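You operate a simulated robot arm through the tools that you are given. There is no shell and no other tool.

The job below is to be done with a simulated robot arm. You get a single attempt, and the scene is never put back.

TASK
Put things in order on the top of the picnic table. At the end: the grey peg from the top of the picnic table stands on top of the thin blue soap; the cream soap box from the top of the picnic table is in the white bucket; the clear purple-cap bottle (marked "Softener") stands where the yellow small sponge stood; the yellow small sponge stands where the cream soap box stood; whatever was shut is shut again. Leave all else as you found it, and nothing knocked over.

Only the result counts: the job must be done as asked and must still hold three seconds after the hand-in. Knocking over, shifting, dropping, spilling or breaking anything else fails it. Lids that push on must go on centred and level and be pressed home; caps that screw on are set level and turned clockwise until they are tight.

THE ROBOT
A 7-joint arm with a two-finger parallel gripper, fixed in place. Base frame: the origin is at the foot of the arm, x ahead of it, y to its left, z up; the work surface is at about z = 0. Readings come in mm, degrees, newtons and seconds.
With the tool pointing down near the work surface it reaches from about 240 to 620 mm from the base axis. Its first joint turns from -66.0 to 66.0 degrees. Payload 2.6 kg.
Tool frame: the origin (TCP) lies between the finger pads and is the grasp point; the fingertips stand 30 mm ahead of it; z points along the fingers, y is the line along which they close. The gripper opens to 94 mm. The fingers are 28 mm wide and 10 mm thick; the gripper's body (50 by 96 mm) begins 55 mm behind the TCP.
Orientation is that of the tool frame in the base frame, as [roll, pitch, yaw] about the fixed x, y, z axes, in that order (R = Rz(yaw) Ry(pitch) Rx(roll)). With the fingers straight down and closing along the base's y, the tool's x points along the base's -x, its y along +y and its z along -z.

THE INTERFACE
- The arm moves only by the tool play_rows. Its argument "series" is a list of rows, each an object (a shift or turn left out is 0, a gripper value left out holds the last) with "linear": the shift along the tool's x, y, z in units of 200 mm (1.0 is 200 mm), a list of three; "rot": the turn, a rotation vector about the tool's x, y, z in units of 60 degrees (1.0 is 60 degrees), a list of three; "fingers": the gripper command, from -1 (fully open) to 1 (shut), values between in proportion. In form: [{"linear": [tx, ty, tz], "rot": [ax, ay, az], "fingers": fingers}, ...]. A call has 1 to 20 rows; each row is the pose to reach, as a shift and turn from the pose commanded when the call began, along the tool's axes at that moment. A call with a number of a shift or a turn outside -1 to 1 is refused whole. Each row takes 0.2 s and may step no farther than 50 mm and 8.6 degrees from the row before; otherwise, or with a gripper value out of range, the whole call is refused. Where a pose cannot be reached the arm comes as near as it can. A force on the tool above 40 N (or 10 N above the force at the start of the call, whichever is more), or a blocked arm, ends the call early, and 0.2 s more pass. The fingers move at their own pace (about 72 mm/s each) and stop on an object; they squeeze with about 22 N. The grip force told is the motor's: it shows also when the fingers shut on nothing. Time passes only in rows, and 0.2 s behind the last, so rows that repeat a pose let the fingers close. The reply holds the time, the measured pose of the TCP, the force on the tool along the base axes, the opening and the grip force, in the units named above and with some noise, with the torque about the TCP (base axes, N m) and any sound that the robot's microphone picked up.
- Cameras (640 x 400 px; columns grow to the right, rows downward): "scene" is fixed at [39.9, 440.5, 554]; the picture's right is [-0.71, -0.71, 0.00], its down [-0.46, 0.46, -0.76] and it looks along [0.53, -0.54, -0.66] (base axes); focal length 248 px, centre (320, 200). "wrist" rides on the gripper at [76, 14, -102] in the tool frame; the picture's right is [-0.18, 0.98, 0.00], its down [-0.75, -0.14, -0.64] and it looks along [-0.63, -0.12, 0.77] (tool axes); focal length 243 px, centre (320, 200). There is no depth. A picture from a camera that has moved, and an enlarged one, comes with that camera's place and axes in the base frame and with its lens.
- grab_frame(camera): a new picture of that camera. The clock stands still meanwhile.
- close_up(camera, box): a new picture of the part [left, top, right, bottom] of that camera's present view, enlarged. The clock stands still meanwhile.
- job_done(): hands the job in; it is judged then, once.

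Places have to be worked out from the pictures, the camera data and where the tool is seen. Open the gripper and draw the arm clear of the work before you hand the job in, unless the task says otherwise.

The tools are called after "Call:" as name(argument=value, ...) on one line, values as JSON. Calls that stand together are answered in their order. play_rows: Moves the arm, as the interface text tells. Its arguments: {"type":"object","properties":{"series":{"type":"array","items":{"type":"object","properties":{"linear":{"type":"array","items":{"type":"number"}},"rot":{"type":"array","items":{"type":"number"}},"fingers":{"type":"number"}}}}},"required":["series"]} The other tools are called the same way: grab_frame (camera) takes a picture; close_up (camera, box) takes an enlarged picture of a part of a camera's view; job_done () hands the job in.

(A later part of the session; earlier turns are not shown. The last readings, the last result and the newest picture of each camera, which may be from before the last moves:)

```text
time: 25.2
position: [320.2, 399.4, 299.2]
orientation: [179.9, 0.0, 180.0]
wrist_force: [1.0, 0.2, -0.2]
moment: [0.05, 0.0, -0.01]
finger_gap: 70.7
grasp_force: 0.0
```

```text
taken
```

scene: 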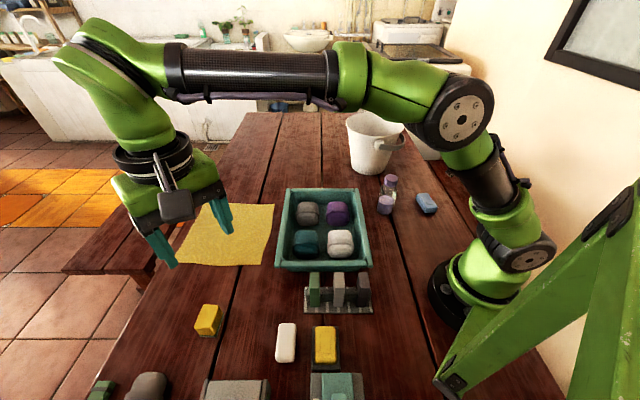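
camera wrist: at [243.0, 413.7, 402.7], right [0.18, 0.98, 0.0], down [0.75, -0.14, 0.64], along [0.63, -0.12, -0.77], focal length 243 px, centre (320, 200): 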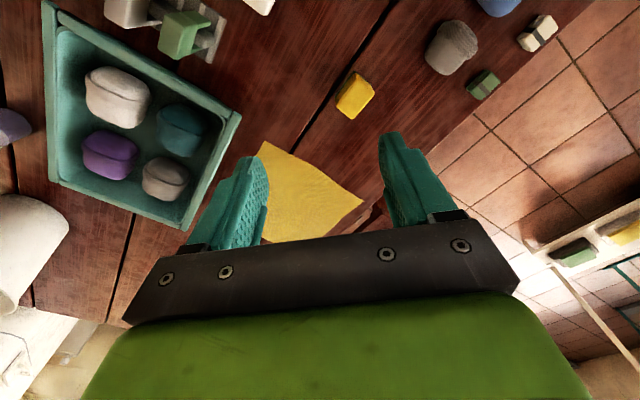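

Call:
close_up(camera="wrist", box=[320, 60, 390, 130])

Call:
close_up(camera="scene", box=[180, 290, 240, 345])

Call:
close_up(camera="wrist", box=[40, 0, 260, 200])

```text
5.71 times, centred on (355, 95) of wrist
camera zoom: at [243.0, 413.7, 402.7], right [0.18, 0.98, 0.0], down [0.75, -0.14, 0.64], along [0.63, -0.12, -0.77], focal length 1386 px, centre (120, 800)
```

zoom: 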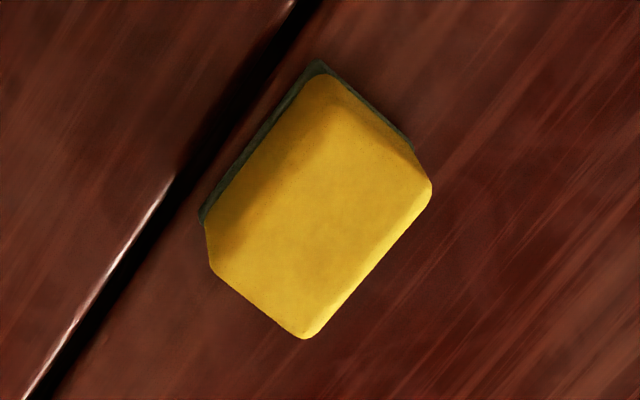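

```text
7.27 times, centred on (210, 318) of scene
camera zoom: at [39.9, 440.5, 554.0], right [-0.71, -0.71, 0.0], down [-0.46, 0.46, -0.76], along [0.53, -0.54, -0.66], focal length 1808 px, centre (1120, -654)
```

zoom: 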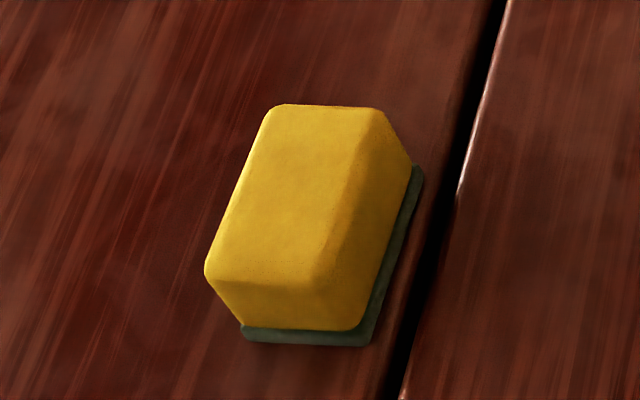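

```text
2.00 times, centred on (150, 100) of wrist
camera zoom: at [243.0, 413.7, 402.7], right [0.18, 0.98, 0.0], down [0.75, -0.14, 0.64], along [0.63, -0.12, -0.77], focal length 485 px, centre (660, 400)
```

zoom: 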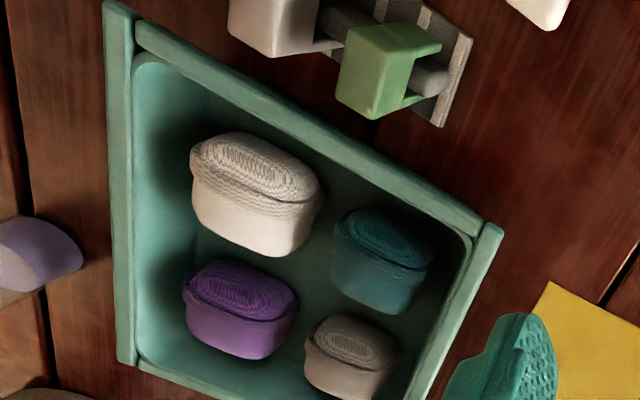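

The pegs are visible from the side here too; I zoom on them to compare the colours under this light.

Call:
close_up(camera="wrist", box=[80, 0, 280, 120])

Call:
close_up(camera="wrist", box=[100, 0, 230, 70])

```text
3.20 times, centred on (180, 60) of wrist
camera zoom: at [243.0, 413.7, 402.7], right [0.18, 0.98, 0.0], down [0.75, -0.14, 0.64], along [0.63, -0.12, -0.77], focal length 776 px, centre (768, 648)
```

zoom: 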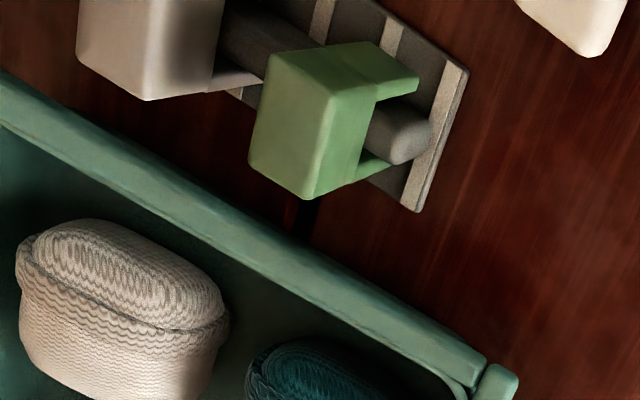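

```text
4.92 times, centred on (165, 35) of wrist
camera zoom: at [243.0, 413.7, 402.7], right [0.18, 0.98, 0.0], down [0.75, -0.14, 0.64], along [0.63, -0.12, -0.77], focal length 1194 px, centre (1083, 1012)
```

zoom: 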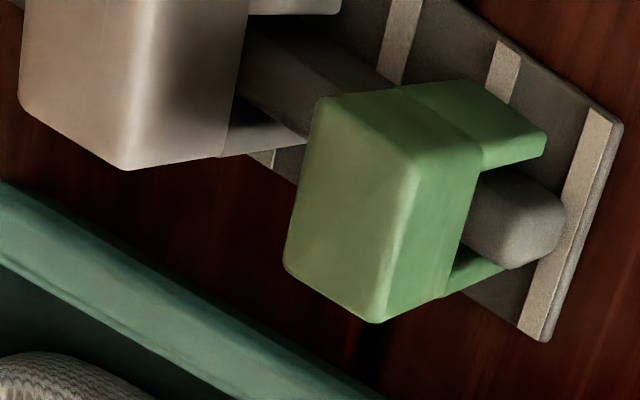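

The sponge (about 50 x 37 x 35 mm) is centred near (366.5,442.5), its long side at -46°. I move above it and turn the tool 43° so the fingers close along its long side.

Call:
play_rows(series=[{"linear": [-0.0396, 0.0357, 0.12], "rot": [0, 0, -0.1194], "fingers": -0.75}, {"linear": [-0.0792, 0.0713, 0.25], "rot": [0, 0, -0.2389], "fingers": -0.75}, {"linear": [-0.1188, 0.107, 0.38], "rot": [0, 0, -0.3583], "fingers": -0.75}, {"linear": [-0.1583, 0.1427, 0.51], "rot": [0, 0, -0.4778], "fingers": -0.75}, {"linear": [-0.1979, 0.1783, 0.64], "rot": [0, 0, -0.5972], "fingers": -0.75}, {"linear": [-0.2375, 0.214, 0.75], "rot": [0, 0, -0.7167], "fingers": -0.75}, {"linear": [-0.2375, 0.214, 0.75], "rot": [0, 0, -0.7167], "fingers": -0.75}])

Call:
grab_frame(camera="wrist")

Call:
grab_frame(camera="scene")

```text
time: 26.8
position: [367.1, 442.9, 149.5]
orientation: [-180.0, 0.0, -136.8]
wrist_force: [-0.6, 0.9, 0.4]
moment: [-0.03, 0.04, -0.01]
finger_gap: 82.4
grasp_force: 0.1
```

```text
taken
camera wrist: at [301.7, 400.3, 252.4], right [-0.54, 0.84, 0.0], down [0.65, 0.41, 0.64], along [0.54, 0.35, -0.77], focal length 243 px, centre (320, 200)
```

wrist: 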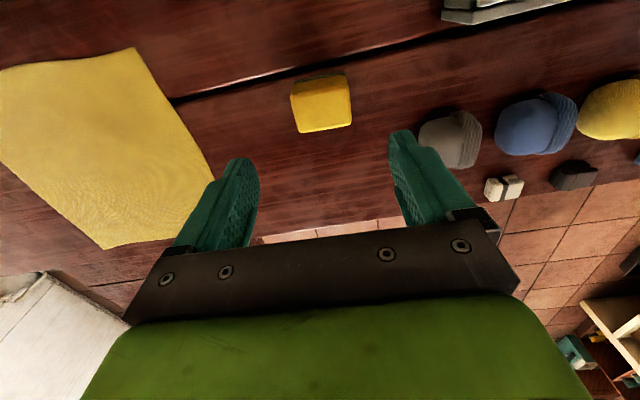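

```text
taken
```

scene: 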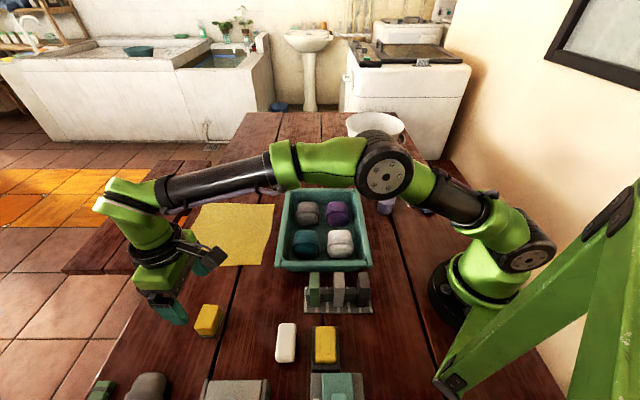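

Call:
close_up(camera="wrist", box=[275, 60, 365, 150])

```text
4.44 times, centred on (320, 105) of wrist
camera zoom: at [301.7, 400.3, 252.4], right [-0.54, 0.84, 0.0], down [0.65, 0.41, 0.64], along [0.54, 0.35, -0.77], focal length 1078 px, centre (320, 622)
```

zoom: 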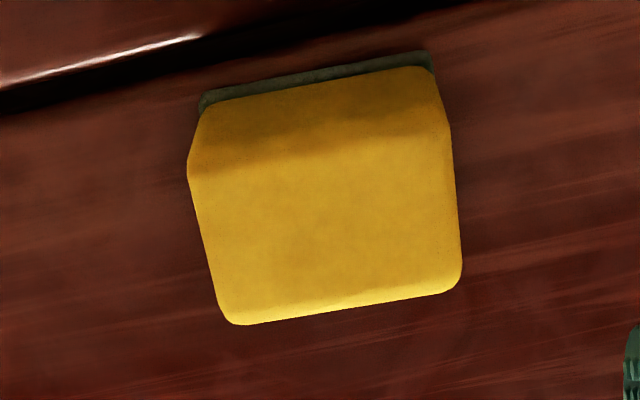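

The sponge is aligned with the fingers, only 2 mm off in y; its centre is (365.4,443.5). I go down to TCP z≈37 and close.

Call:
play_rows(series=[{"linear": [0, 0.0095, 0.15]}, {"linear": [0, 0.0095, 0.3]}, {"linear": [0, 0.0095, 0.45]}, {"linear": [0, 0.0095, 0.54]}, {"linear": [0, 0.0095, 0.567]}, {"linear": [0, 0.0095, 0.567]}, {"linear": [0, 0.0095, 0.567], "fingers": 1}, {"linear": [0, 0.0095, 0.567], "fingers": 1}, {"linear": [0, 0.0095, 0.567], "fingers": 1}, {"linear": [0, 0.0095, 0.567], "fingers": 1}])

Call:
close_up(camera="scene", box=[140, 230, 280, 360])

```text
time: 29.0
position: [366.0, 443.4, 35.5]
orientation: [180.0, 0.0, -137.0]
wrist_force: [-0.6, 0.0, -0.1]
moment: [0.01, -0.02, -0.03]
finger_gap: 53.5
grasp_force: 21.6
```

```text
3.08 times, centred on (210, 295) of scene
camera zoom: at [39.9, 440.5, 554.0], right [-0.71, -0.71, 0.0], down [-0.46, 0.46, -0.76], along [0.53, -0.54, -0.66], focal length 765 px, centre (658, -92)
```

zoom: 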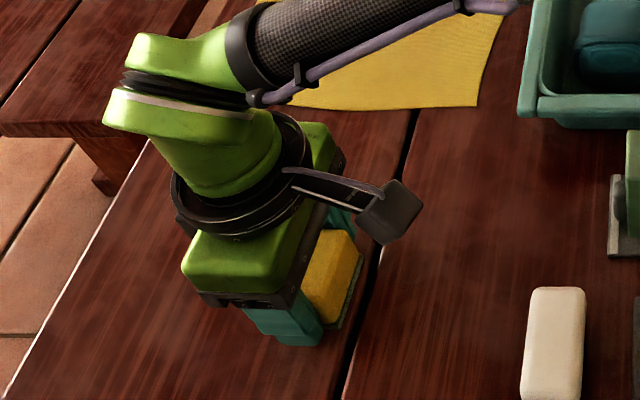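

The grip is good (53 mm, 22 N). I lift the sponge to z≈200 and carry it in three legs toward the soap box's old place.

Call:
play_rows(series=[{"linear": [0, 0, -0.05]}, {"linear": [0, 0, -0.2]}, {"linear": [0, 0, -0.4]}, {"linear": [0, 0, -0.6]}, {"linear": [0, 0, -0.75]}, {"linear": [0, 0, -0.815]}, {"linear": [0, 0, -0.815]}])

Call:
play_rows(series=[{"linear": [0.05, -0.11, 0]}, {"linear": [0.13, -0.28, 0]}, {"linear": [0.22, -0.47, 0]}, {"linear": [0.32, -0.69, 0]}, {"linear": [0.408, -0.88, 0]}, {"linear": [0.408, -0.88, 0]}])

Call:
play_rows(series=[{"linear": [0.05, -0.11, 0]}, {"linear": [0.13, -0.28, 0]}, {"linear": [0.22, -0.47, 0]}, {"linear": [0.32, -0.69, 0]}, {"linear": [0.408, -0.88, 0]}, {"linear": [0.408, -0.88, 0]}])

Call:
play_rows(series=[{"linear": [0.05, -0.11, 0]}, {"linear": [0.13, -0.28, 0]}, {"linear": [0.22, -0.47, 0]}, {"linear": [0.32, -0.69, 0]}, {"linear": [0.408, -0.88, 0]}, {"linear": [0.408, -0.88, 0]}])

Call:
grab_frame(camera="wrist")

Call:
grab_frame(camera="scene")

```text
time: 30.6
position: [366.2, 443.4, 199.7]
orientation: [180.0, 0.0, -137.1]
wrist_force: [1.1, -0.7, -1.3]
moment: [-0.01, -0.01, 0.02]
finger_gap: 53.5
grasp_force: 22.3
```

```text
time: 32.0
position: [427.2, 258.4, 197.6]
orientation: [-180.0, 0.0, -137.0]
wrist_force: [0.0, 0.0, -1.0]
moment: [0.01, -0.03, 0.01]
finger_gap: 53.4
grasp_force: 21.6
```

```text
time: 33.4
position: [486.9, 74.4, 199.2]
orientation: [-179.9, 0.0, -137.0]
wrist_force: [0.0, 0.3, -1.2]
moment: [0.0, 0.01, -0.03]
finger_gap: 53.4
grasp_force: 21.9
```

```text
time: 34.8
position: [545.9, -110.0, 197.9]
orientation: [179.9, 0.0, -136.9]
wrist_force: [0.3, 0.1, -1.1]
moment: [-0.01, 0.02, 0.0]
finger_gap: 53.3
grasp_force: 22.2
```

```text
taken
camera wrist: at [481.4, -151.8, 301.2], right [-0.54, 0.84, 0.0], down [0.65, 0.41, 0.64], along [0.54, 0.34, -0.77], focal length 243 px, centre (320, 200)
```

wrist: 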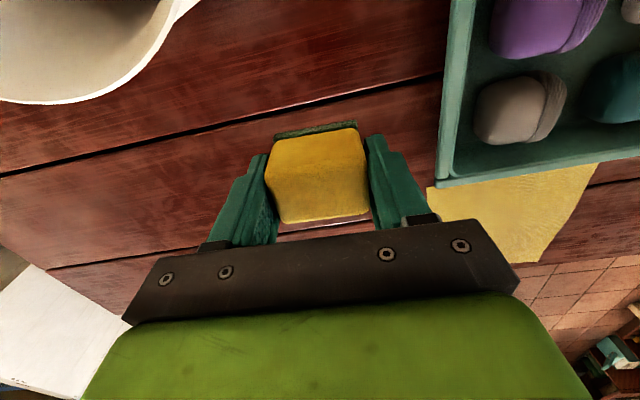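

```text
taken
```

scene: 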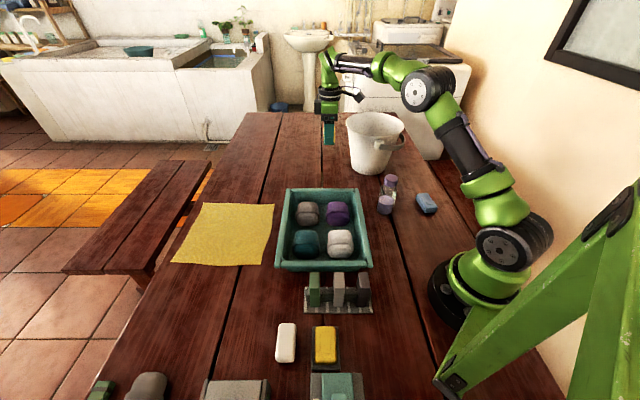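

The sponge is over the old soap-box place (TCP 546.4,-110). I correct by 2 mm and lower it to just above the table.

Call:
play_rows(series=[{"linear": [-0.0093, -0.0047, 0.15]}, {"linear": [-0.0093, -0.0047, 0.35]}, {"linear": [-0.0093, -0.0047, 0.55]}, {"linear": [-0.0093, -0.0047, 0.7]}, {"linear": [-0.0093, -0.0047, 0.78]}, {"linear": [-0.0093, -0.0047, 0.803]}, {"linear": [-0.0093, -0.0047, 0.803]}])

Call:
play_rows(series=[{"linear": [0, 0, 0.005]}, {"linear": [0, 0, 0.008]}, {"linear": [0, 0, 0.008]}])

```text
time: 36.4
position: [549.7, -107.5, 38.5]
orientation: [-180.0, 0.0, -137.0]
wrist_force: [0.2, 0.2, -0.1]
moment: [0.01, 0.01, -0.01]
finger_gap: 53.6
grasp_force: 22.4
```

```text
time: 37.2
position: [548.9, -109.1, 37.8]
orientation: [-180.0, 0.0, -137.0]
wrist_force: [0.8, 0.8, -0.1]
moment: [0.02, 0.03, 0.02]
finger_gap: 53.4
grasp_force: 22.1
```

The weight has gone off the wrist, so the sponge rests on the table. I open the fingers and retreat upward.

Call:
play_rows(series=[{"linear": [0, 0, 0], "fingers": -0.6}, {"linear": [0, 0, 0], "fingers": -0.6}, {"linear": [0, 0, 0], "fingers": -0.6}, {"linear": [0, 0, -0.1], "fingers": -0.6}, {"linear": [0, 0, -0.25], "fingers": -0.6}, {"linear": [0, 0, -0.45], "fingers": -0.6}, {"linear": [0, 0, -0.65], "fingers": -0.6}, {"linear": [0, 0, -0.85], "fingers": -0.6}, {"linear": [0, 0, -0.85], "fingers": -0.6}])

Call:
grab_frame(camera="wrist")

Call:
grab_frame(camera="scene")

```text
time: 39.2
position: [549.7, -109.0, 206.5]
orientation: [180.0, 0.0, -137.1]
wrist_force: [-0.3, 0.6, -0.6]
moment: [0.03, 0.0, 0.02]
finger_gap: 75.1
grasp_force: 0.0
```

```text
taken
camera wrist: at [483.7, -150.5, 309.9], right [-0.54, 0.84, 0.0], down [0.65, 0.41, 0.64], along [0.54, 0.34, -0.77], focal length 243 px, centre (320, 200)
```

wrist: 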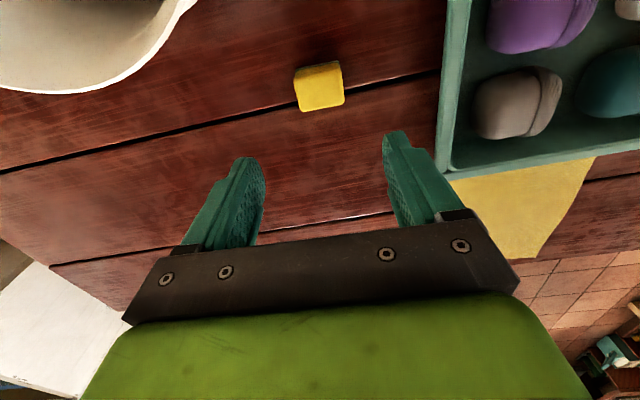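

```text
taken
```

scene: 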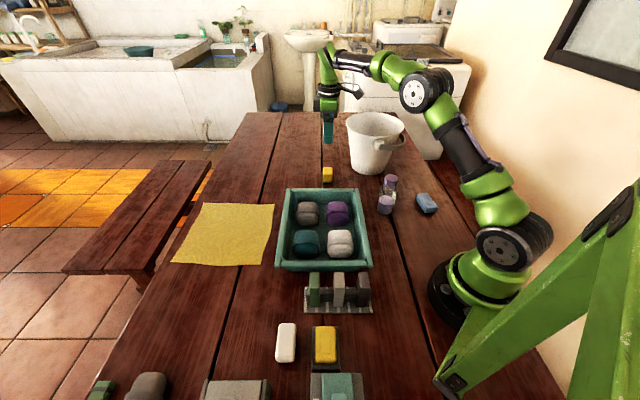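

The sponge stands on the old soap-box place. Next the Softener bottle: I move to a view pose near it, turning the tool back to zero yaw.

Call:
play_rows(series=[{"linear": [0.13, 0.12, -0.14], "rot": [0, 0, 0.1024]}, {"linear": [0.27, 0.25, -0.26], "rot": [0, 0, 0.2048]}, {"linear": [0.41, 0.38, -0.36], "rot": [0, 0, 0.3072]}, {"linear": [0.55, 0.51, -0.44], "rot": [0, 0, 0.4095]}, {"linear": [0.69, 0.64, -0.46], "rot": [0, 0, 0.5119]}, {"linear": [0.82, 0.76, -0.46], "rot": [0, 0, 0.6143]}, {"linear": [0.95, 0.8775, -0.46], "rot": [0, 0, 0.7167]}, {"linear": [0.95, 0.8775, -0.46], "rot": [0, 0, 0.7167]}])

Call:
grab_frame(camera="wrist")

Call:
close_up(camera="scene", box=[360, 160, 450, 225])

```text
time: 41.0
position: [290.2, -110.1, 296.8]
orientation: [180.0, 0.0, 179.9]
wrist_force: [0.0, -0.5, 0.1]
moment: [0.01, 0.0, 0.0]
finger_gap: 75.4
grasp_force: 0.1
```

```text
taken
camera wrist: at [213.7, -95.6, 401.0], right [0.19, 0.98, 0.0], down [0.75, -0.14, 0.64], along [0.63, -0.12, -0.77], focal length 243 px, centre (320, 200)
```

wrist: 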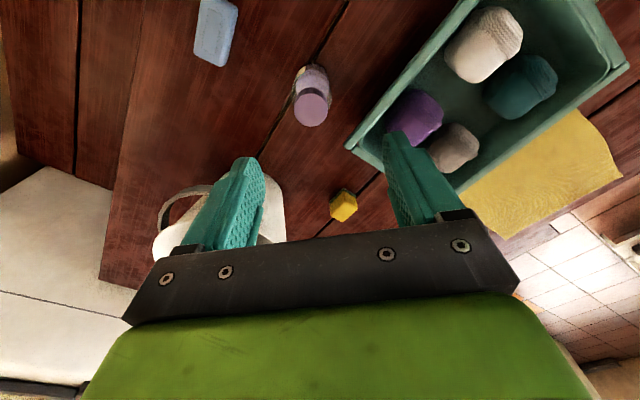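

```text
6.15 times, centred on (405, 192) of scene
camera zoom: at [39.9, 440.5, 554.0], right [-0.71, -0.71, 0.0], down [-0.46, 0.46, -0.76], along [0.53, -0.54, -0.66], focal length 1530 px, centre (-203, 246)
```

zoom: 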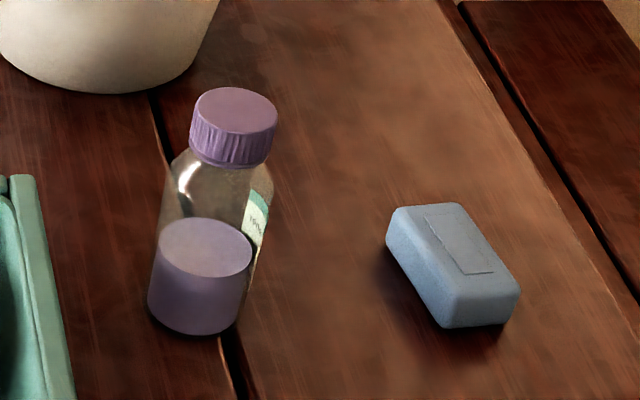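

Call:
close_up(camera="wrist", box=[270, 45, 350, 140])

Call:
close_up(camera="wrist", box=[180, 0, 260, 80])

Call:
close_up(camera="scene", box=[370, 165, 405, 220])

```text
4.21 times, centred on (310, 92) of wrist
camera zoom: at [213.7, -95.6, 401.0], right [0.19, 0.98, 0.0], down [0.75, -0.14, 0.64], along [0.63, -0.12, -0.77], focal length 1022 px, centre (362, 653)
```

zoom: 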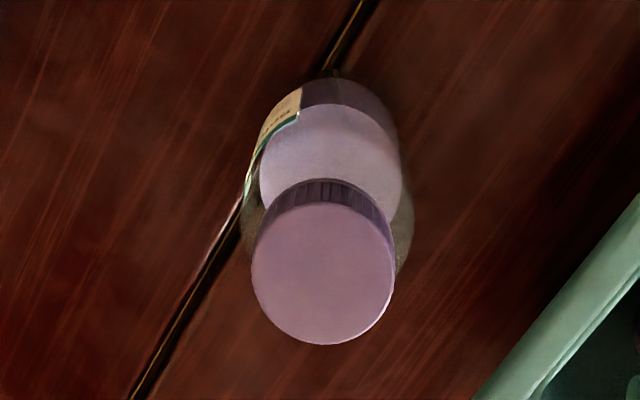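

```text
5.00 times, centred on (220, 40) of wrist
camera zoom: at [213.7, -95.6, 401.0], right [0.19, 0.98, 0.0], down [0.75, -0.14, 0.64], along [0.63, -0.12, -0.77], focal length 1213 px, centre (820, 1000)
```

zoom: 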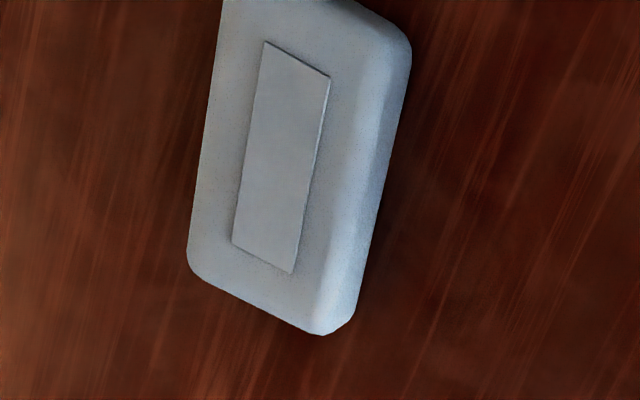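

```text
7.27 times, centred on (388, 192) of scene
camera zoom: at [39.9, 440.5, 554.0], right [-0.71, -0.71, 0.0], down [-0.46, 0.46, -0.76], along [0.53, -0.54, -0.66], focal length 1808 px, centre (-171, 254)
```

zoom: 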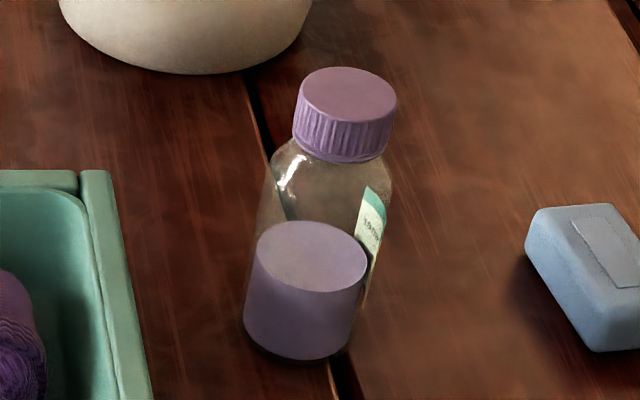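

The bottle's axis comes out at about (308,-124), height 126, body about 53 mm wide, cap about 39 mm. I open the fingers wider and move above it to z=200, then check the centring.

Call:
play_rows(series=[{"linear": [-0.03, -0.025, 0.12], "fingers": -0.87}, {"linear": [-0.06, -0.05, 0.25], "fingers": -0.87}, {"linear": [-0.0925, -0.0705, 0.38], "fingers": -0.87}, {"linear": [-0.0925, -0.0705, 0.495], "fingers": -0.87}, {"linear": [-0.0925, -0.0705, 0.495], "fingers": -0.87}])

Call:
grab_frame(camera="wrist")

Call:
close_up(camera="scene", box=[330, 130, 430, 225])

```text
time: 42.2
position: [308.6, -124.5, 199.9]
orientation: [-180.0, 0.0, 179.9]
wrist_force: [-0.6, -0.3, 0.3]
moment: [-0.02, 0.01, -0.03]
finger_gap: 87.9
grasp_force: 0.1
```

```text
taken
camera wrist: at [232.9, -110.4, 302.2], right [0.18, 0.98, 0.0], down [0.75, -0.14, 0.64], along [0.63, -0.12, -0.77], focal length 243 px, centre (320, 200)
```

wrist: 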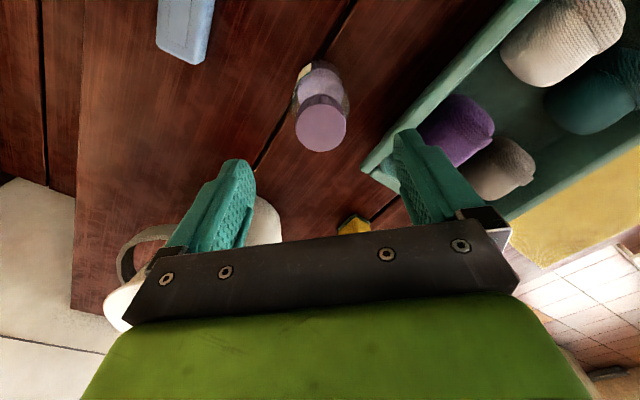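

```text
4.21 times, centred on (380, 178) of scene
camera zoom: at [39.9, 440.5, 554.0], right [-0.71, -0.71, 0.0], down [-0.46, 0.46, -0.76], along [0.53, -0.54, -0.66], focal length 1046 px, centre (67, 295)
```

zoom: 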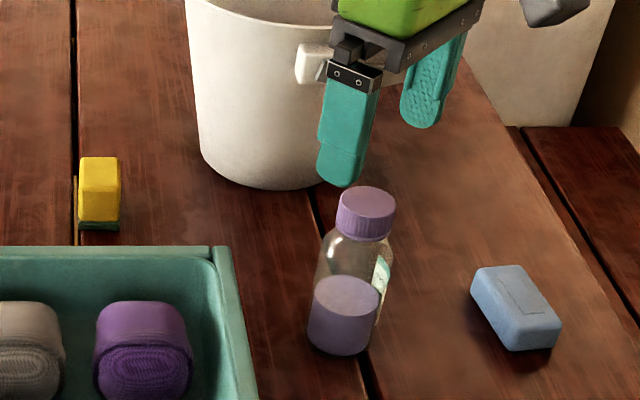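

The cap is centred under the tool. I go straight down to TCP z≈78 and close gently on the bottle body.

Call:
play_rows(series=[{"linear": [0, 0, 0.15]}, {"linear": [0, 0, 0.3]}, {"linear": [0, 0, 0.45]}, {"linear": [0, 0, 0.56]}, {"linear": [0, 0, 0.61]}, {"linear": [0, 0, 0.61]}])

Call:
grab_frame(camera="wrist")

Call:
close_up(camera="scene", box=[330, 130, 430, 225])

```text
time: 43.6
position: [309.9, -124.7, 76.9]
orientation: [180.0, 0.0, 180.0]
wrist_force: [1.3, 0.3, 0.4]
moment: [0.0, 0.01, 0.03]
finger_gap: 88.0
grasp_force: 0.0
```

```text
taken
camera wrist: at [233.1, -110.2, 180.4], right [0.18, 0.98, 0.0], down [0.75, -0.14, 0.64], along [0.63, -0.12, -0.77], focal length 243 px, centre (320, 200)
```

wrist: 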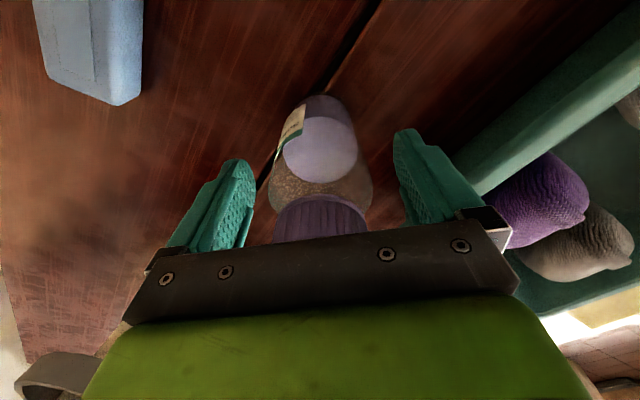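

```text
4.21 times, centred on (380, 178) of scene
camera zoom: at [39.9, 440.5, 554.0], right [-0.71, -0.71, 0.0], down [-0.46, 0.46, -0.76], along [0.53, -0.54, -0.66], focal length 1046 px, centre (67, 295)
```

zoom: 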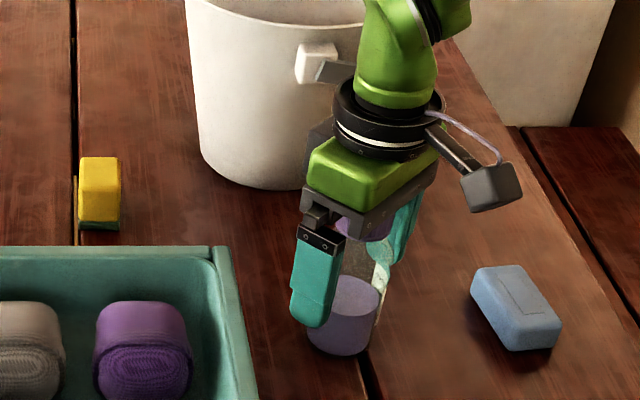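

The fingers straddle the bottle evenly with the palm just above the cap. I close the gripper.

Call:
play_rows(series=[{"linear": [0, 0, 0], "fingers": 1}, {"linear": [0, 0, 0], "fingers": 1}, {"linear": [0, 0, 0], "fingers": 1}, {"linear": [0, 0, 0], "fingers": 1}])

Call:
grab_frame(camera="wrist")

```text
time: 44.6
position: [309.5, -124.8, 77.3]
orientation: [180.0, 0.0, -180.0]
wrist_force: [0.3, 0.4, -0.2]
moment: [0.01, 0.02, 0.01]
finger_gap: 51.5
grasp_force: 22.4
```

```text
taken
camera wrist: at [233.1, -110.2, 180.6], right [0.18, 0.98, 0.0], down [0.75, -0.14, 0.64], along [0.63, -0.12, -0.77], focal length 243 px, centre (320, 200)
```

wrist: 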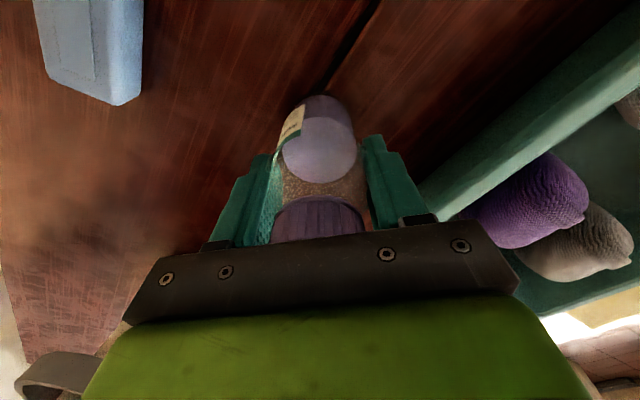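

Held at 51.5 mm with full grip. I lift it 140 mm and carry it level in three legs to the sponge's old place.

Call:
play_rows(series=[{"linear": [0, 0, -0.04]}, {"linear": [0, 0, -0.15]}, {"linear": [0, 0, -0.3]}, {"linear": [0, 0, -0.45]}, {"linear": [0, 0, -0.6]}, {"linear": [0, 0, -0.7]}, {"linear": [0, 0, -0.7]}])

Call:
play_rows(series=[{"linear": [-0.008, 0.08, 0]}, {"linear": [-0.022, 0.22, 0]}, {"linear": [-0.04, 0.4, 0]}, {"linear": [-0.058, 0.58, 0]}, {"linear": [-0.076, 0.76, 0]}, {"linear": [-0.088, 0.88, 0]}, {"linear": [-0.094, 0.946, 0]}, {"linear": [-0.094, 0.946, 0]}])

Call:
play_rows(series=[{"linear": [-0.008, 0.08, 0]}, {"linear": [-0.022, 0.22, 0]}, {"linear": [-0.04, 0.4, 0]}, {"linear": [-0.058, 0.58, 0]}, {"linear": [-0.076, 0.76, 0]}, {"linear": [-0.088, 0.88, 0]}, {"linear": [-0.094, 0.946, 0]}, {"linear": [-0.094, 0.946, 0]}])

Call:
play_rows(series=[{"linear": [-0.008, 0.08, 0]}, {"linear": [-0.022, 0.22, 0]}, {"linear": [-0.04, 0.4, 0]}, {"linear": [-0.058, 0.58, 0]}, {"linear": [-0.076, 0.76, 0]}, {"linear": [-0.088, 0.88, 0]}, {"linear": [-0.094, 0.946, 0]}, {"linear": [-0.094, 0.946, 0]}])

Call:
grab_frame(camera="wrist")

Call:
grab_frame(camera="scene")

```text
time: 46.2
position: [308.8, -125.3, 219.4]
orientation: [-180.0, 0.0, 180.0]
wrist_force: [-0.2, -0.4, -0.8]
moment: [0.0, 0.01, 0.01]
finger_gap: 51.1
grasp_force: 22.5
```

```text
time: 48.0
position: [328.3, 64.7, 217.6]
orientation: [-180.0, 0.0, 180.0]
wrist_force: [-0.1, -0.6, -0.9]
moment: [0.02, 0.01, 0.0]
finger_gap: 51.3
grasp_force: 21.7
```

```text
time: 49.8
position: [348.2, 252.9, 218.4]
orientation: [-179.9, 0.0, 180.0]
wrist_force: [0.1, 1.0, -1.3]
moment: [-0.01, 0.01, 0.01]
finger_gap: 51.0
grasp_force: 22.1
```

```text
time: 51.6
position: [366.5, 443.7, 218.1]
orientation: [180.0, -0.1, -180.0]
wrist_force: [-0.3, -0.4, -1.2]
moment: [0.0, 0.0, 0.02]
finger_gap: 50.7
grasp_force: 21.6
```

```text
taken
camera wrist: at [289.7, 457.8, 321.5], right [0.18, 0.98, 0.0], down [0.75, -0.14, 0.64], along [0.63, -0.12, -0.77], focal length 243 px, centre (320, 200)
```

wrist: 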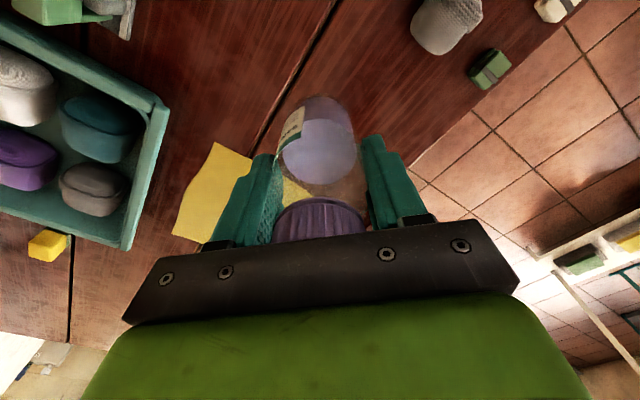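

```text
taken
```

scene: 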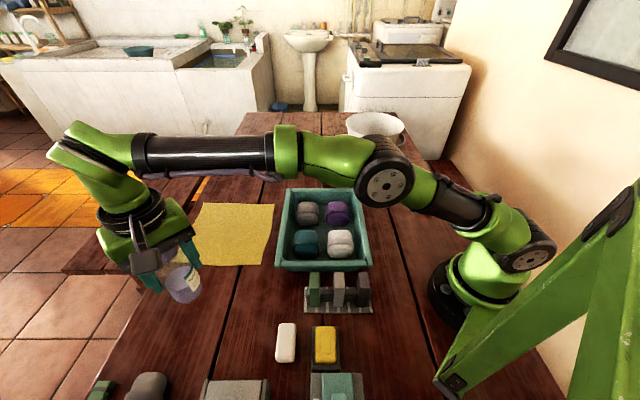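

The bottle is over (365.7,443.8). I lower it to about 1.5 mm above the table.

Call:
play_rows(series=[{"linear": [0, 0, 0.1]}, {"linear": [0, 0, 0.25]}, {"linear": [0, 0, 0.4]}, {"linear": [0, 0, 0.55]}, {"linear": [0, 0, 0.65]}, {"linear": [0, 0, 0.697]}, {"linear": [0, 0, 0.697]}])

Call:
play_rows(series=[{"linear": [0, 0, 0.004]}, {"linear": [0, 0, 0.0075]}, {"linear": [0, 0, 0.0075]}])

```text
time: 53.2
position: [366.7, 442.6, 78.7]
orientation: [180.0, 0.0, 180.0]
wrist_force: [0.0, 0.2, -2.6]
moment: [0.01, 0.03, -0.02]
finger_gap: 51.1
grasp_force: 22.2
```

```text
time: 54.0
position: [366.5, 443.1, 77.4]
orientation: [180.0, 0.1, -180.0]
wrist_force: [-0.2, -0.5, 0.7]
moment: [-0.03, -0.04, -0.03]
finger_gap: 50.6
grasp_force: 21.8
```

Contact is reached (weight off the wrist). I open the fingers evenly and rise straight up.

Call:
play_rows(series=[{"linear": [0, 0, 0], "fingers": -0.3}, {"linear": [0, 0, 0], "fingers": -0.8}, {"linear": [0, 0, 0], "fingers": -0.8}, {"linear": [0, 0, 0], "fingers": -0.8}, {"linear": [0, 0, -0.1], "fingers": -0.8}, {"linear": [0, 0, -0.25], "fingers": -0.8}, {"linear": [0, 0, -0.45], "fingers": -0.8}, {"linear": [0, 0, -0.65], "fingers": -0.8}, {"linear": [0, 0, -0.8], "fingers": -0.8}, {"linear": [0, 0, -0.8], "fingers": -0.8}])

Call:
grab_frame(camera="wrist")

Call:
grab_frame(camera="scene")

```text
time: 56.2
position: [366.0, 443.7, 237.8]
orientation: [180.0, -0.2, -179.9]
wrist_force: [0.2, -0.5, 0.2]
moment: [0.01, 0.01, -0.01]
finger_gap: 84.4
grasp_force: 0.1
```

```text
taken
camera wrist: at [288.2, 458.0, 340.8], right [0.18, 0.98, 0.0], down [0.75, -0.14, 0.64], along [0.63, -0.12, -0.77], focal length 243 px, centre (320, 200)
```

wrist: 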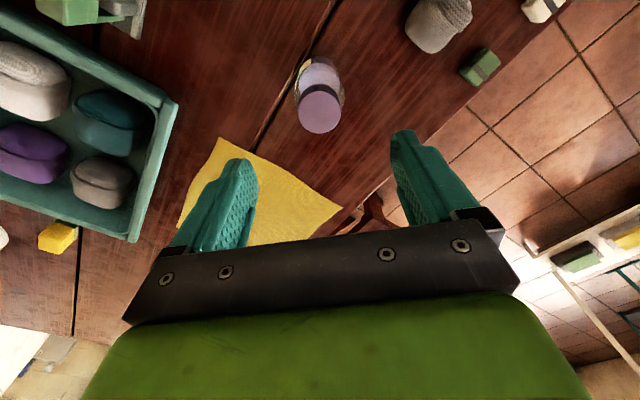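

```text
taken
```

scene: 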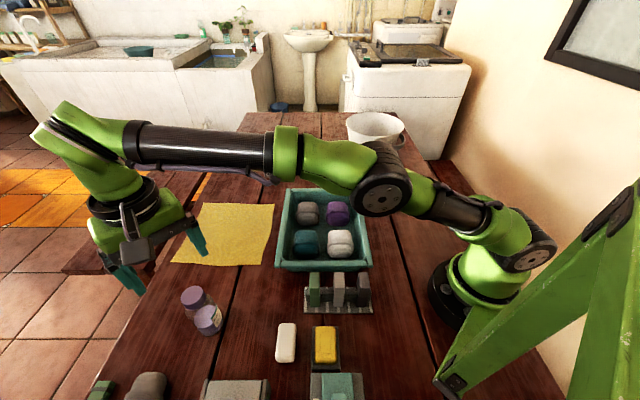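

The bottle stands upright on the sponge's old place. Now I move to a view above the peg rack.

Call:
play_rows(series=[{"linear": [0.05, -0.06, -0.2]}, {"linear": [0.15, -0.2, -0.35]}, {"linear": [0.28, -0.36, -0.45]}, {"linear": [0.4, -0.52, -0.45]}, {"linear": [0.52, -0.68, -0.45]}, {"linear": [0.64, -0.84, -0.45]}, {"linear": [0.76, -1.0, -0.45]}, {"linear": [0.76, -1.0, -0.45]}])

Call:
play_rows(series=[{"linear": [0.1, -0.12, 0]}, {"linear": [0.16, -0.2, 0]}, {"linear": [0.16, -0.2, 0]}])

Call:
grab_frame(camera="wrist")

```text
time: 58.0
position: [213.2, 241.4, 324.9]
orientation: [180.0, 0.1, -180.0]
wrist_force: [0.6, -0.1, -0.6]
moment: [-0.02, 0.0, -0.03]
finger_gap: 84.7
grasp_force: 0.0
```

```text
time: 58.8
position: [181.6, 202.1, 328.2]
orientation: [-179.9, 0.0, 179.9]
wrist_force: [1.4, 0.6, -0.4]
moment: [-0.02, 0.03, -0.01]
finger_gap: 84.6
grasp_force: 0.0
```

```text
taken
camera wrist: at [105.1, 217.0, 430.5], right [0.18, 0.98, 0.0], down [0.75, -0.14, 0.64], along [0.63, -0.12, -0.77], focal length 243 px, centre (320, 200)
```

wrist: 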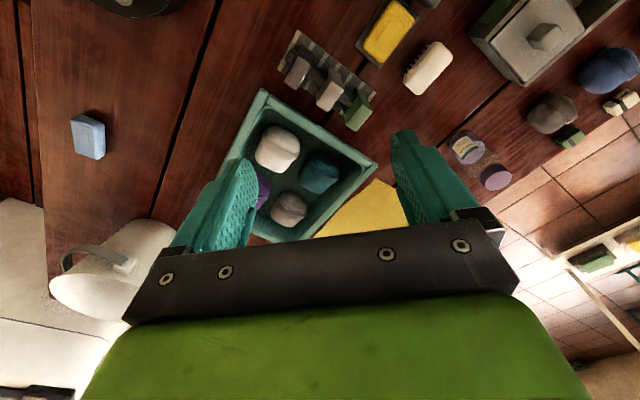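

Call:
close_up(camera="wrist", box=[240, 20, 480, 240])

Call:
close_up(camera="wrist", box=[270, 20, 390, 140])

Call:
close_up(camera="wrist", box=[460, 0, 640, 150])

```text
1.82 times, centred on (360, 130) of wrist
camera zoom: at [105.1, 217.0, 430.5], right [0.18, 0.98, 0.0], down [0.75, -0.14, 0.64], along [0.63, -0.12, -0.77], focal length 441 px, centre (247, 327)
```

zoom: 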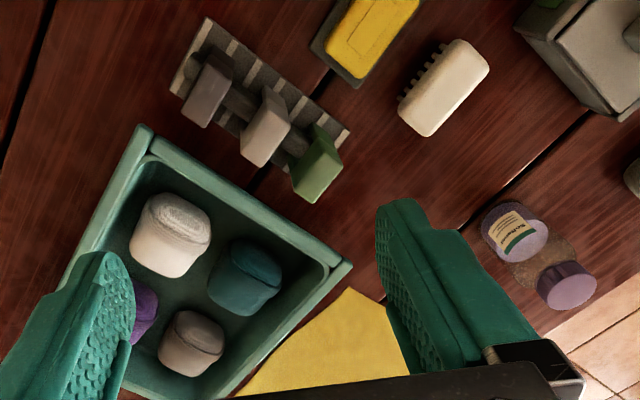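

```text
3.33 times, centred on (330, 80) of wrist
camera zoom: at [105.1, 217.0, 430.5], right [0.18, 0.98, 0.0], down [0.75, -0.14, 0.64], along [0.63, -0.12, -0.77], focal length 809 px, centre (287, 600)
```

zoom: 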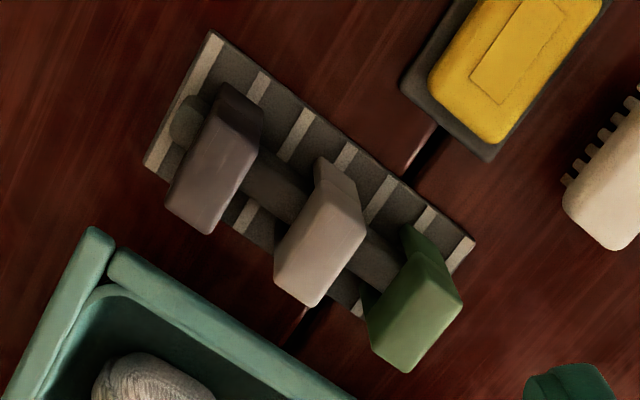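

```text
2.67 times, centred on (550, 75) of wrist
camera zoom: at [105.1, 217.0, 430.5], right [0.18, 0.98, 0.0], down [0.75, -0.14, 0.64], along [0.63, -0.12, -0.77], focal length 647 px, centre (-293, 533)
```

zoom: 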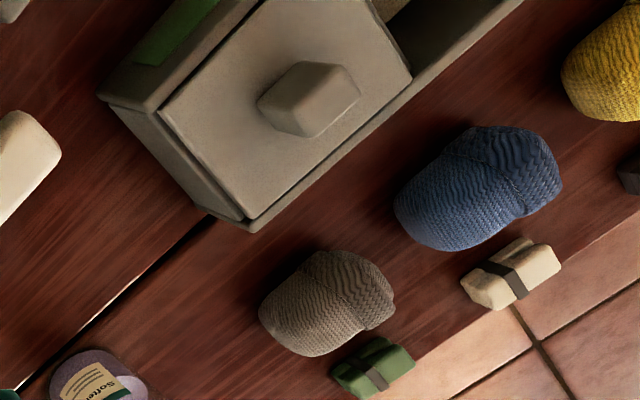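

I compare colour patches directly: tops of the three pegs, grey and white socks and the brush, each as a small enlarged patch from the scene camera.

Call:
grab_frame(camera="scene")

Call:
close_up(camera="scene", box=[337, 277, 342, 281])

Call:
close_up(camera="scene", box=[362, 277, 367, 281])

Call:
close_up(camera="scene", box=[305, 203, 310, 207])

Call:
close_up(camera="scene", box=[336, 232, 341, 236])

Call:
close_up(camera="scene", box=[284, 336, 289, 340])

Call:
close_up(camera="scene", box=[230, 383, 235, 387])

```text
taken
```

scene: 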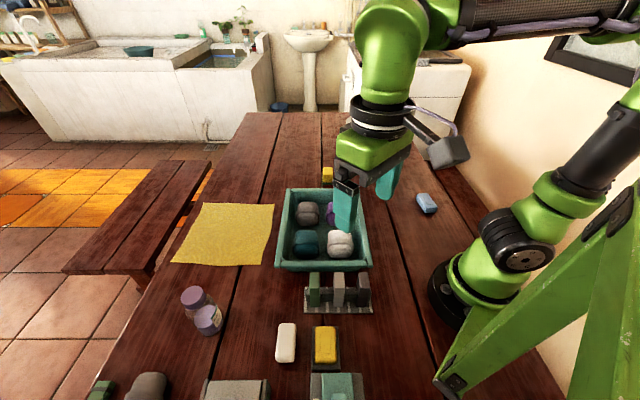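

```text
16.00 times, centred on (340, 279) of scene
camera zoom: at [39.9, 440.5, 554.0], right [-0.71, -0.71, 0.0], down [-0.46, 0.46, -0.76], along [0.53, -0.54, -0.66], focal length 3977 px, centre (8, -1064)
```

zoom: 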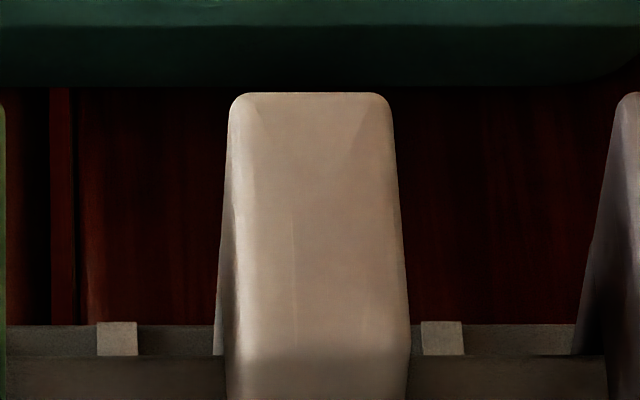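

```text
16.00 times, centred on (364, 279) of scene
camera zoom: at [39.9, 440.5, 554.0], right [-0.71, -0.71, 0.0], down [-0.46, 0.46, -0.76], along [0.53, -0.54, -0.66], focal length 3977 px, centre (-392, -1064)
```

zoom: 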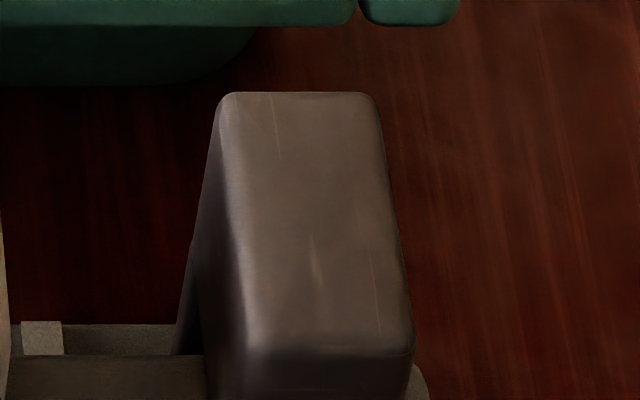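

```text
16.00 times, centred on (308, 205) of scene
camera zoom: at [39.9, 440.5, 554.0], right [-0.71, -0.71, 0.0], down [-0.46, 0.46, -0.76], along [0.53, -0.54, -0.66], focal length 3977 px, centre (520, 120)
```

zoom: 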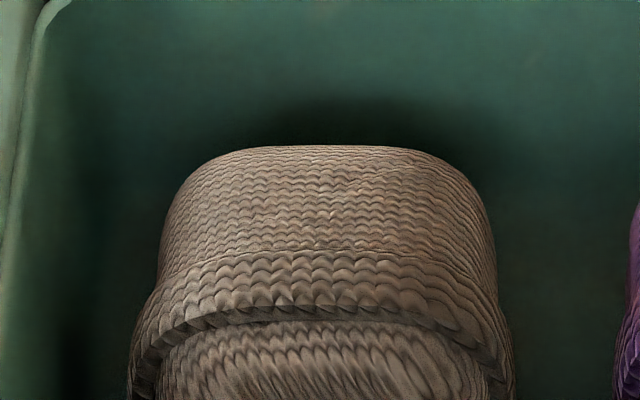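

```text
16.00 times, centred on (338, 234) of scene
camera zoom: at [39.9, 440.5, 554.0], right [-0.71, -0.71, 0.0], down [-0.46, 0.46, -0.76], along [0.53, -0.54, -0.66], focal length 3977 px, centre (24, -344)
```

zoom: 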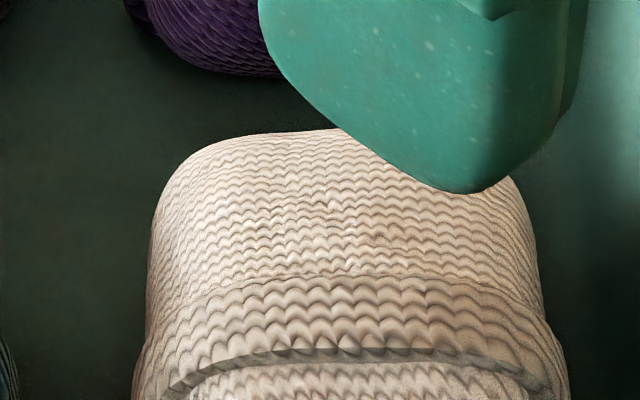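

```text
16.00 times, centred on (286, 338) of scene
camera zoom: at [39.9, 440.5, 554.0], right [-0.71, -0.71, 0.0], down [-0.46, 0.46, -0.76], along [0.53, -0.54, -0.66], focal length 3977 px, centre (856, -2008)
```

zoom: 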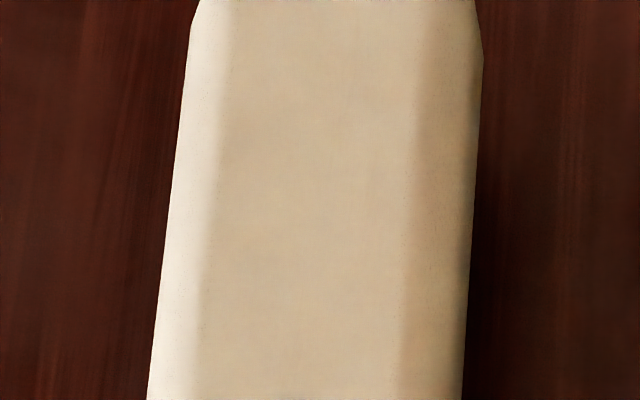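

```text
16.00 times, centred on (232, 385) of scene
camera zoom: at [39.9, 440.5, 554.0], right [-0.71, -0.71, 0.0], down [-0.46, 0.46, -0.76], along [0.53, -0.54, -0.66], focal length 3977 px, centre (1720, -2760)
```

zoom: 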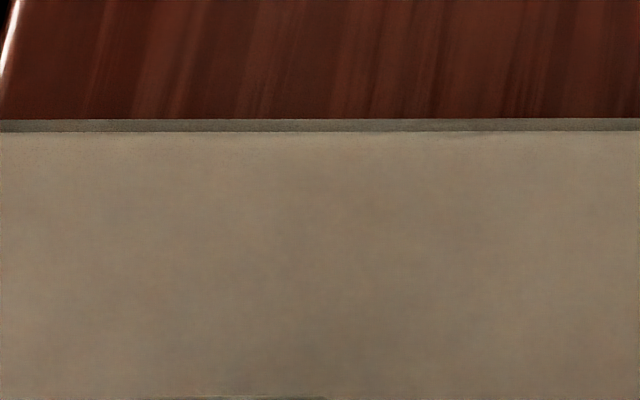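

The middle peg is a neutral light grey while the right one is charcoal; compared with the grey lid and grey sock the middle one fits "grey" best. I zoom in on the wrist view for the peg geometry and the rear items' dark tone.

Call:
close_up(camera="wrist", box=[290, 40, 350, 100])

Call:
close_up(camera="wrist", box=[275, 25, 385, 135])

Call:
close_up(camera="scene", box=[322, 265, 356, 315])

```text
6.67 times, centred on (320, 70) of wrist
camera zoom: at [105.1, 217.0, 430.5], right [0.18, 0.98, 0.0], down [0.75, -0.14, 0.64], along [0.63, -0.12, -0.77], focal length 1618 px, centre (320, 1067)
```

zoom: 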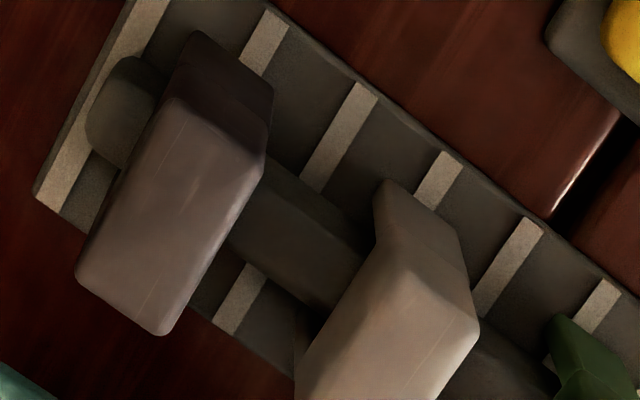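

```text
3.64 times, centred on (330, 80) of wrist
camera zoom: at [105.1, 217.0, 430.5], right [0.18, 0.98, 0.0], down [0.75, -0.14, 0.64], along [0.63, -0.12, -0.77], focal length 882 px, centre (284, 636)
```

zoom: 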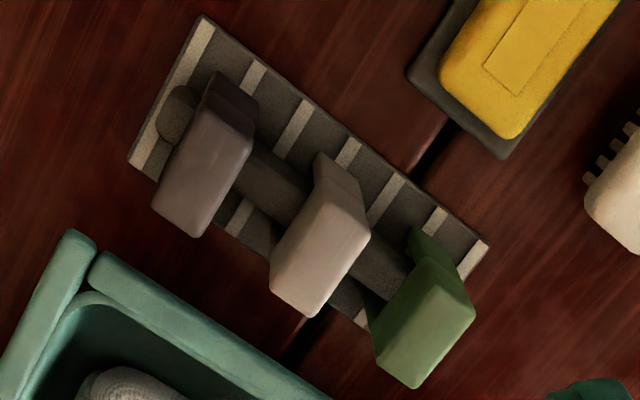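

```text
8.00 times, centred on (339, 290) of scene
camera zoom: at [39.9, 440.5, 554.0], right [-0.71, -0.71, 0.0], down [-0.46, 0.46, -0.76], along [0.53, -0.54, -0.66], focal length 1988 px, centre (168, -520)
```

zoom: 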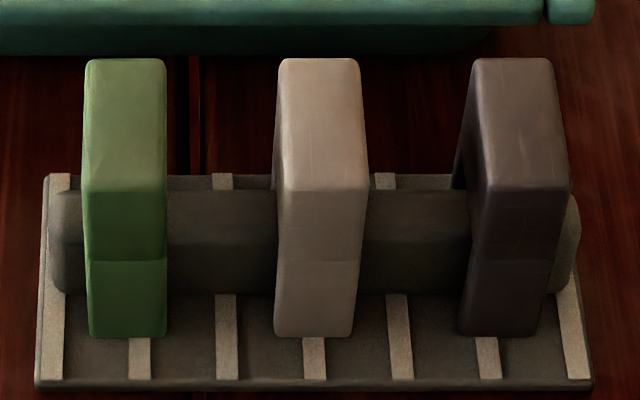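

I settle on the middle (light grey) peg; the right one is charcoal. Rack is at 45°, mid peg about 23 mm thick along the bar and 38 mm deep, centre near (214,207), top near z≈76. I move above it with the tool turned -45° so the fingers close along the bar.

Call:
play_rows(series=[{"linear": [-0.0275, 0.004, 0.08], "rot": [0, 0, 0.125]}, {"linear": [-0.055, 0.0075, 0.16], "rot": [0, 0, 0.25]}, {"linear": [-0.0825, 0.011, 0.25], "rot": [0, 0, 0.375]}, {"linear": [-0.11, 0.015, 0.33], "rot": [0, 0, 0.5]}, {"linear": [-0.1375, 0.019, 0.41], "rot": [0, 0, 0.625]}, {"linear": [-0.165, 0.0225, 0.4925], "rot": [0, 0, 0.75]}, {"linear": [-0.165, 0.0225, 0.4925], "rot": [0, 0, 0.75]}])

Call:
grab_frame(camera="wrist")

Call:
grab_frame(camera="scene")

```text
time: 60.4
position: [214.4, 206.8, 228.9]
orientation: [-180.0, 0.1, 134.9]
wrist_force: [-0.4, -0.8, -0.1]
moment: [0.02, 0.01, -0.03]
finger_gap: 84.5
grasp_force: 0.0
```

```text
taken
camera wrist: at [170.7, 270.8, 331.9], right [0.83, 0.56, 0.0], down [0.43, -0.63, 0.64], along [0.36, -0.53, -0.77], focal length 243 px, centre (320, 200)
```

wrist: 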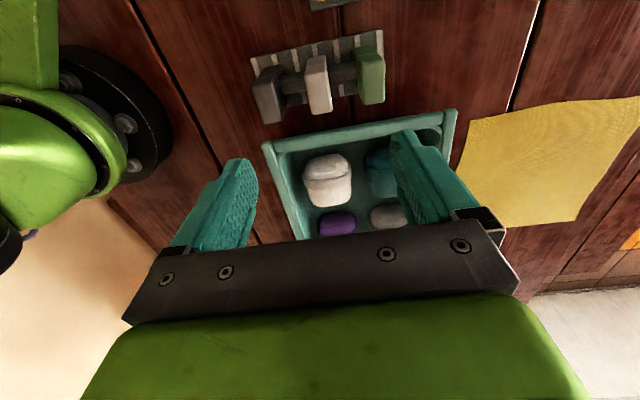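

```text
taken
```

scene: 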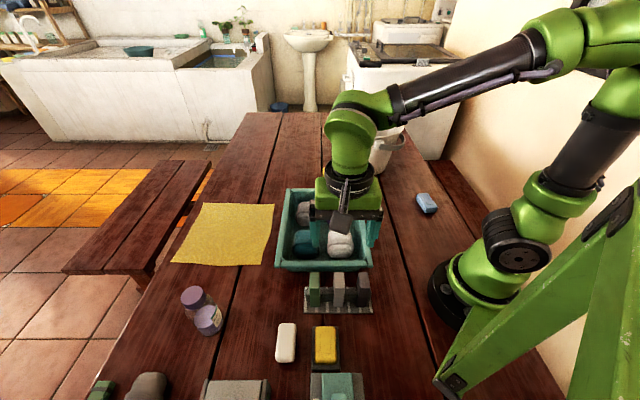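

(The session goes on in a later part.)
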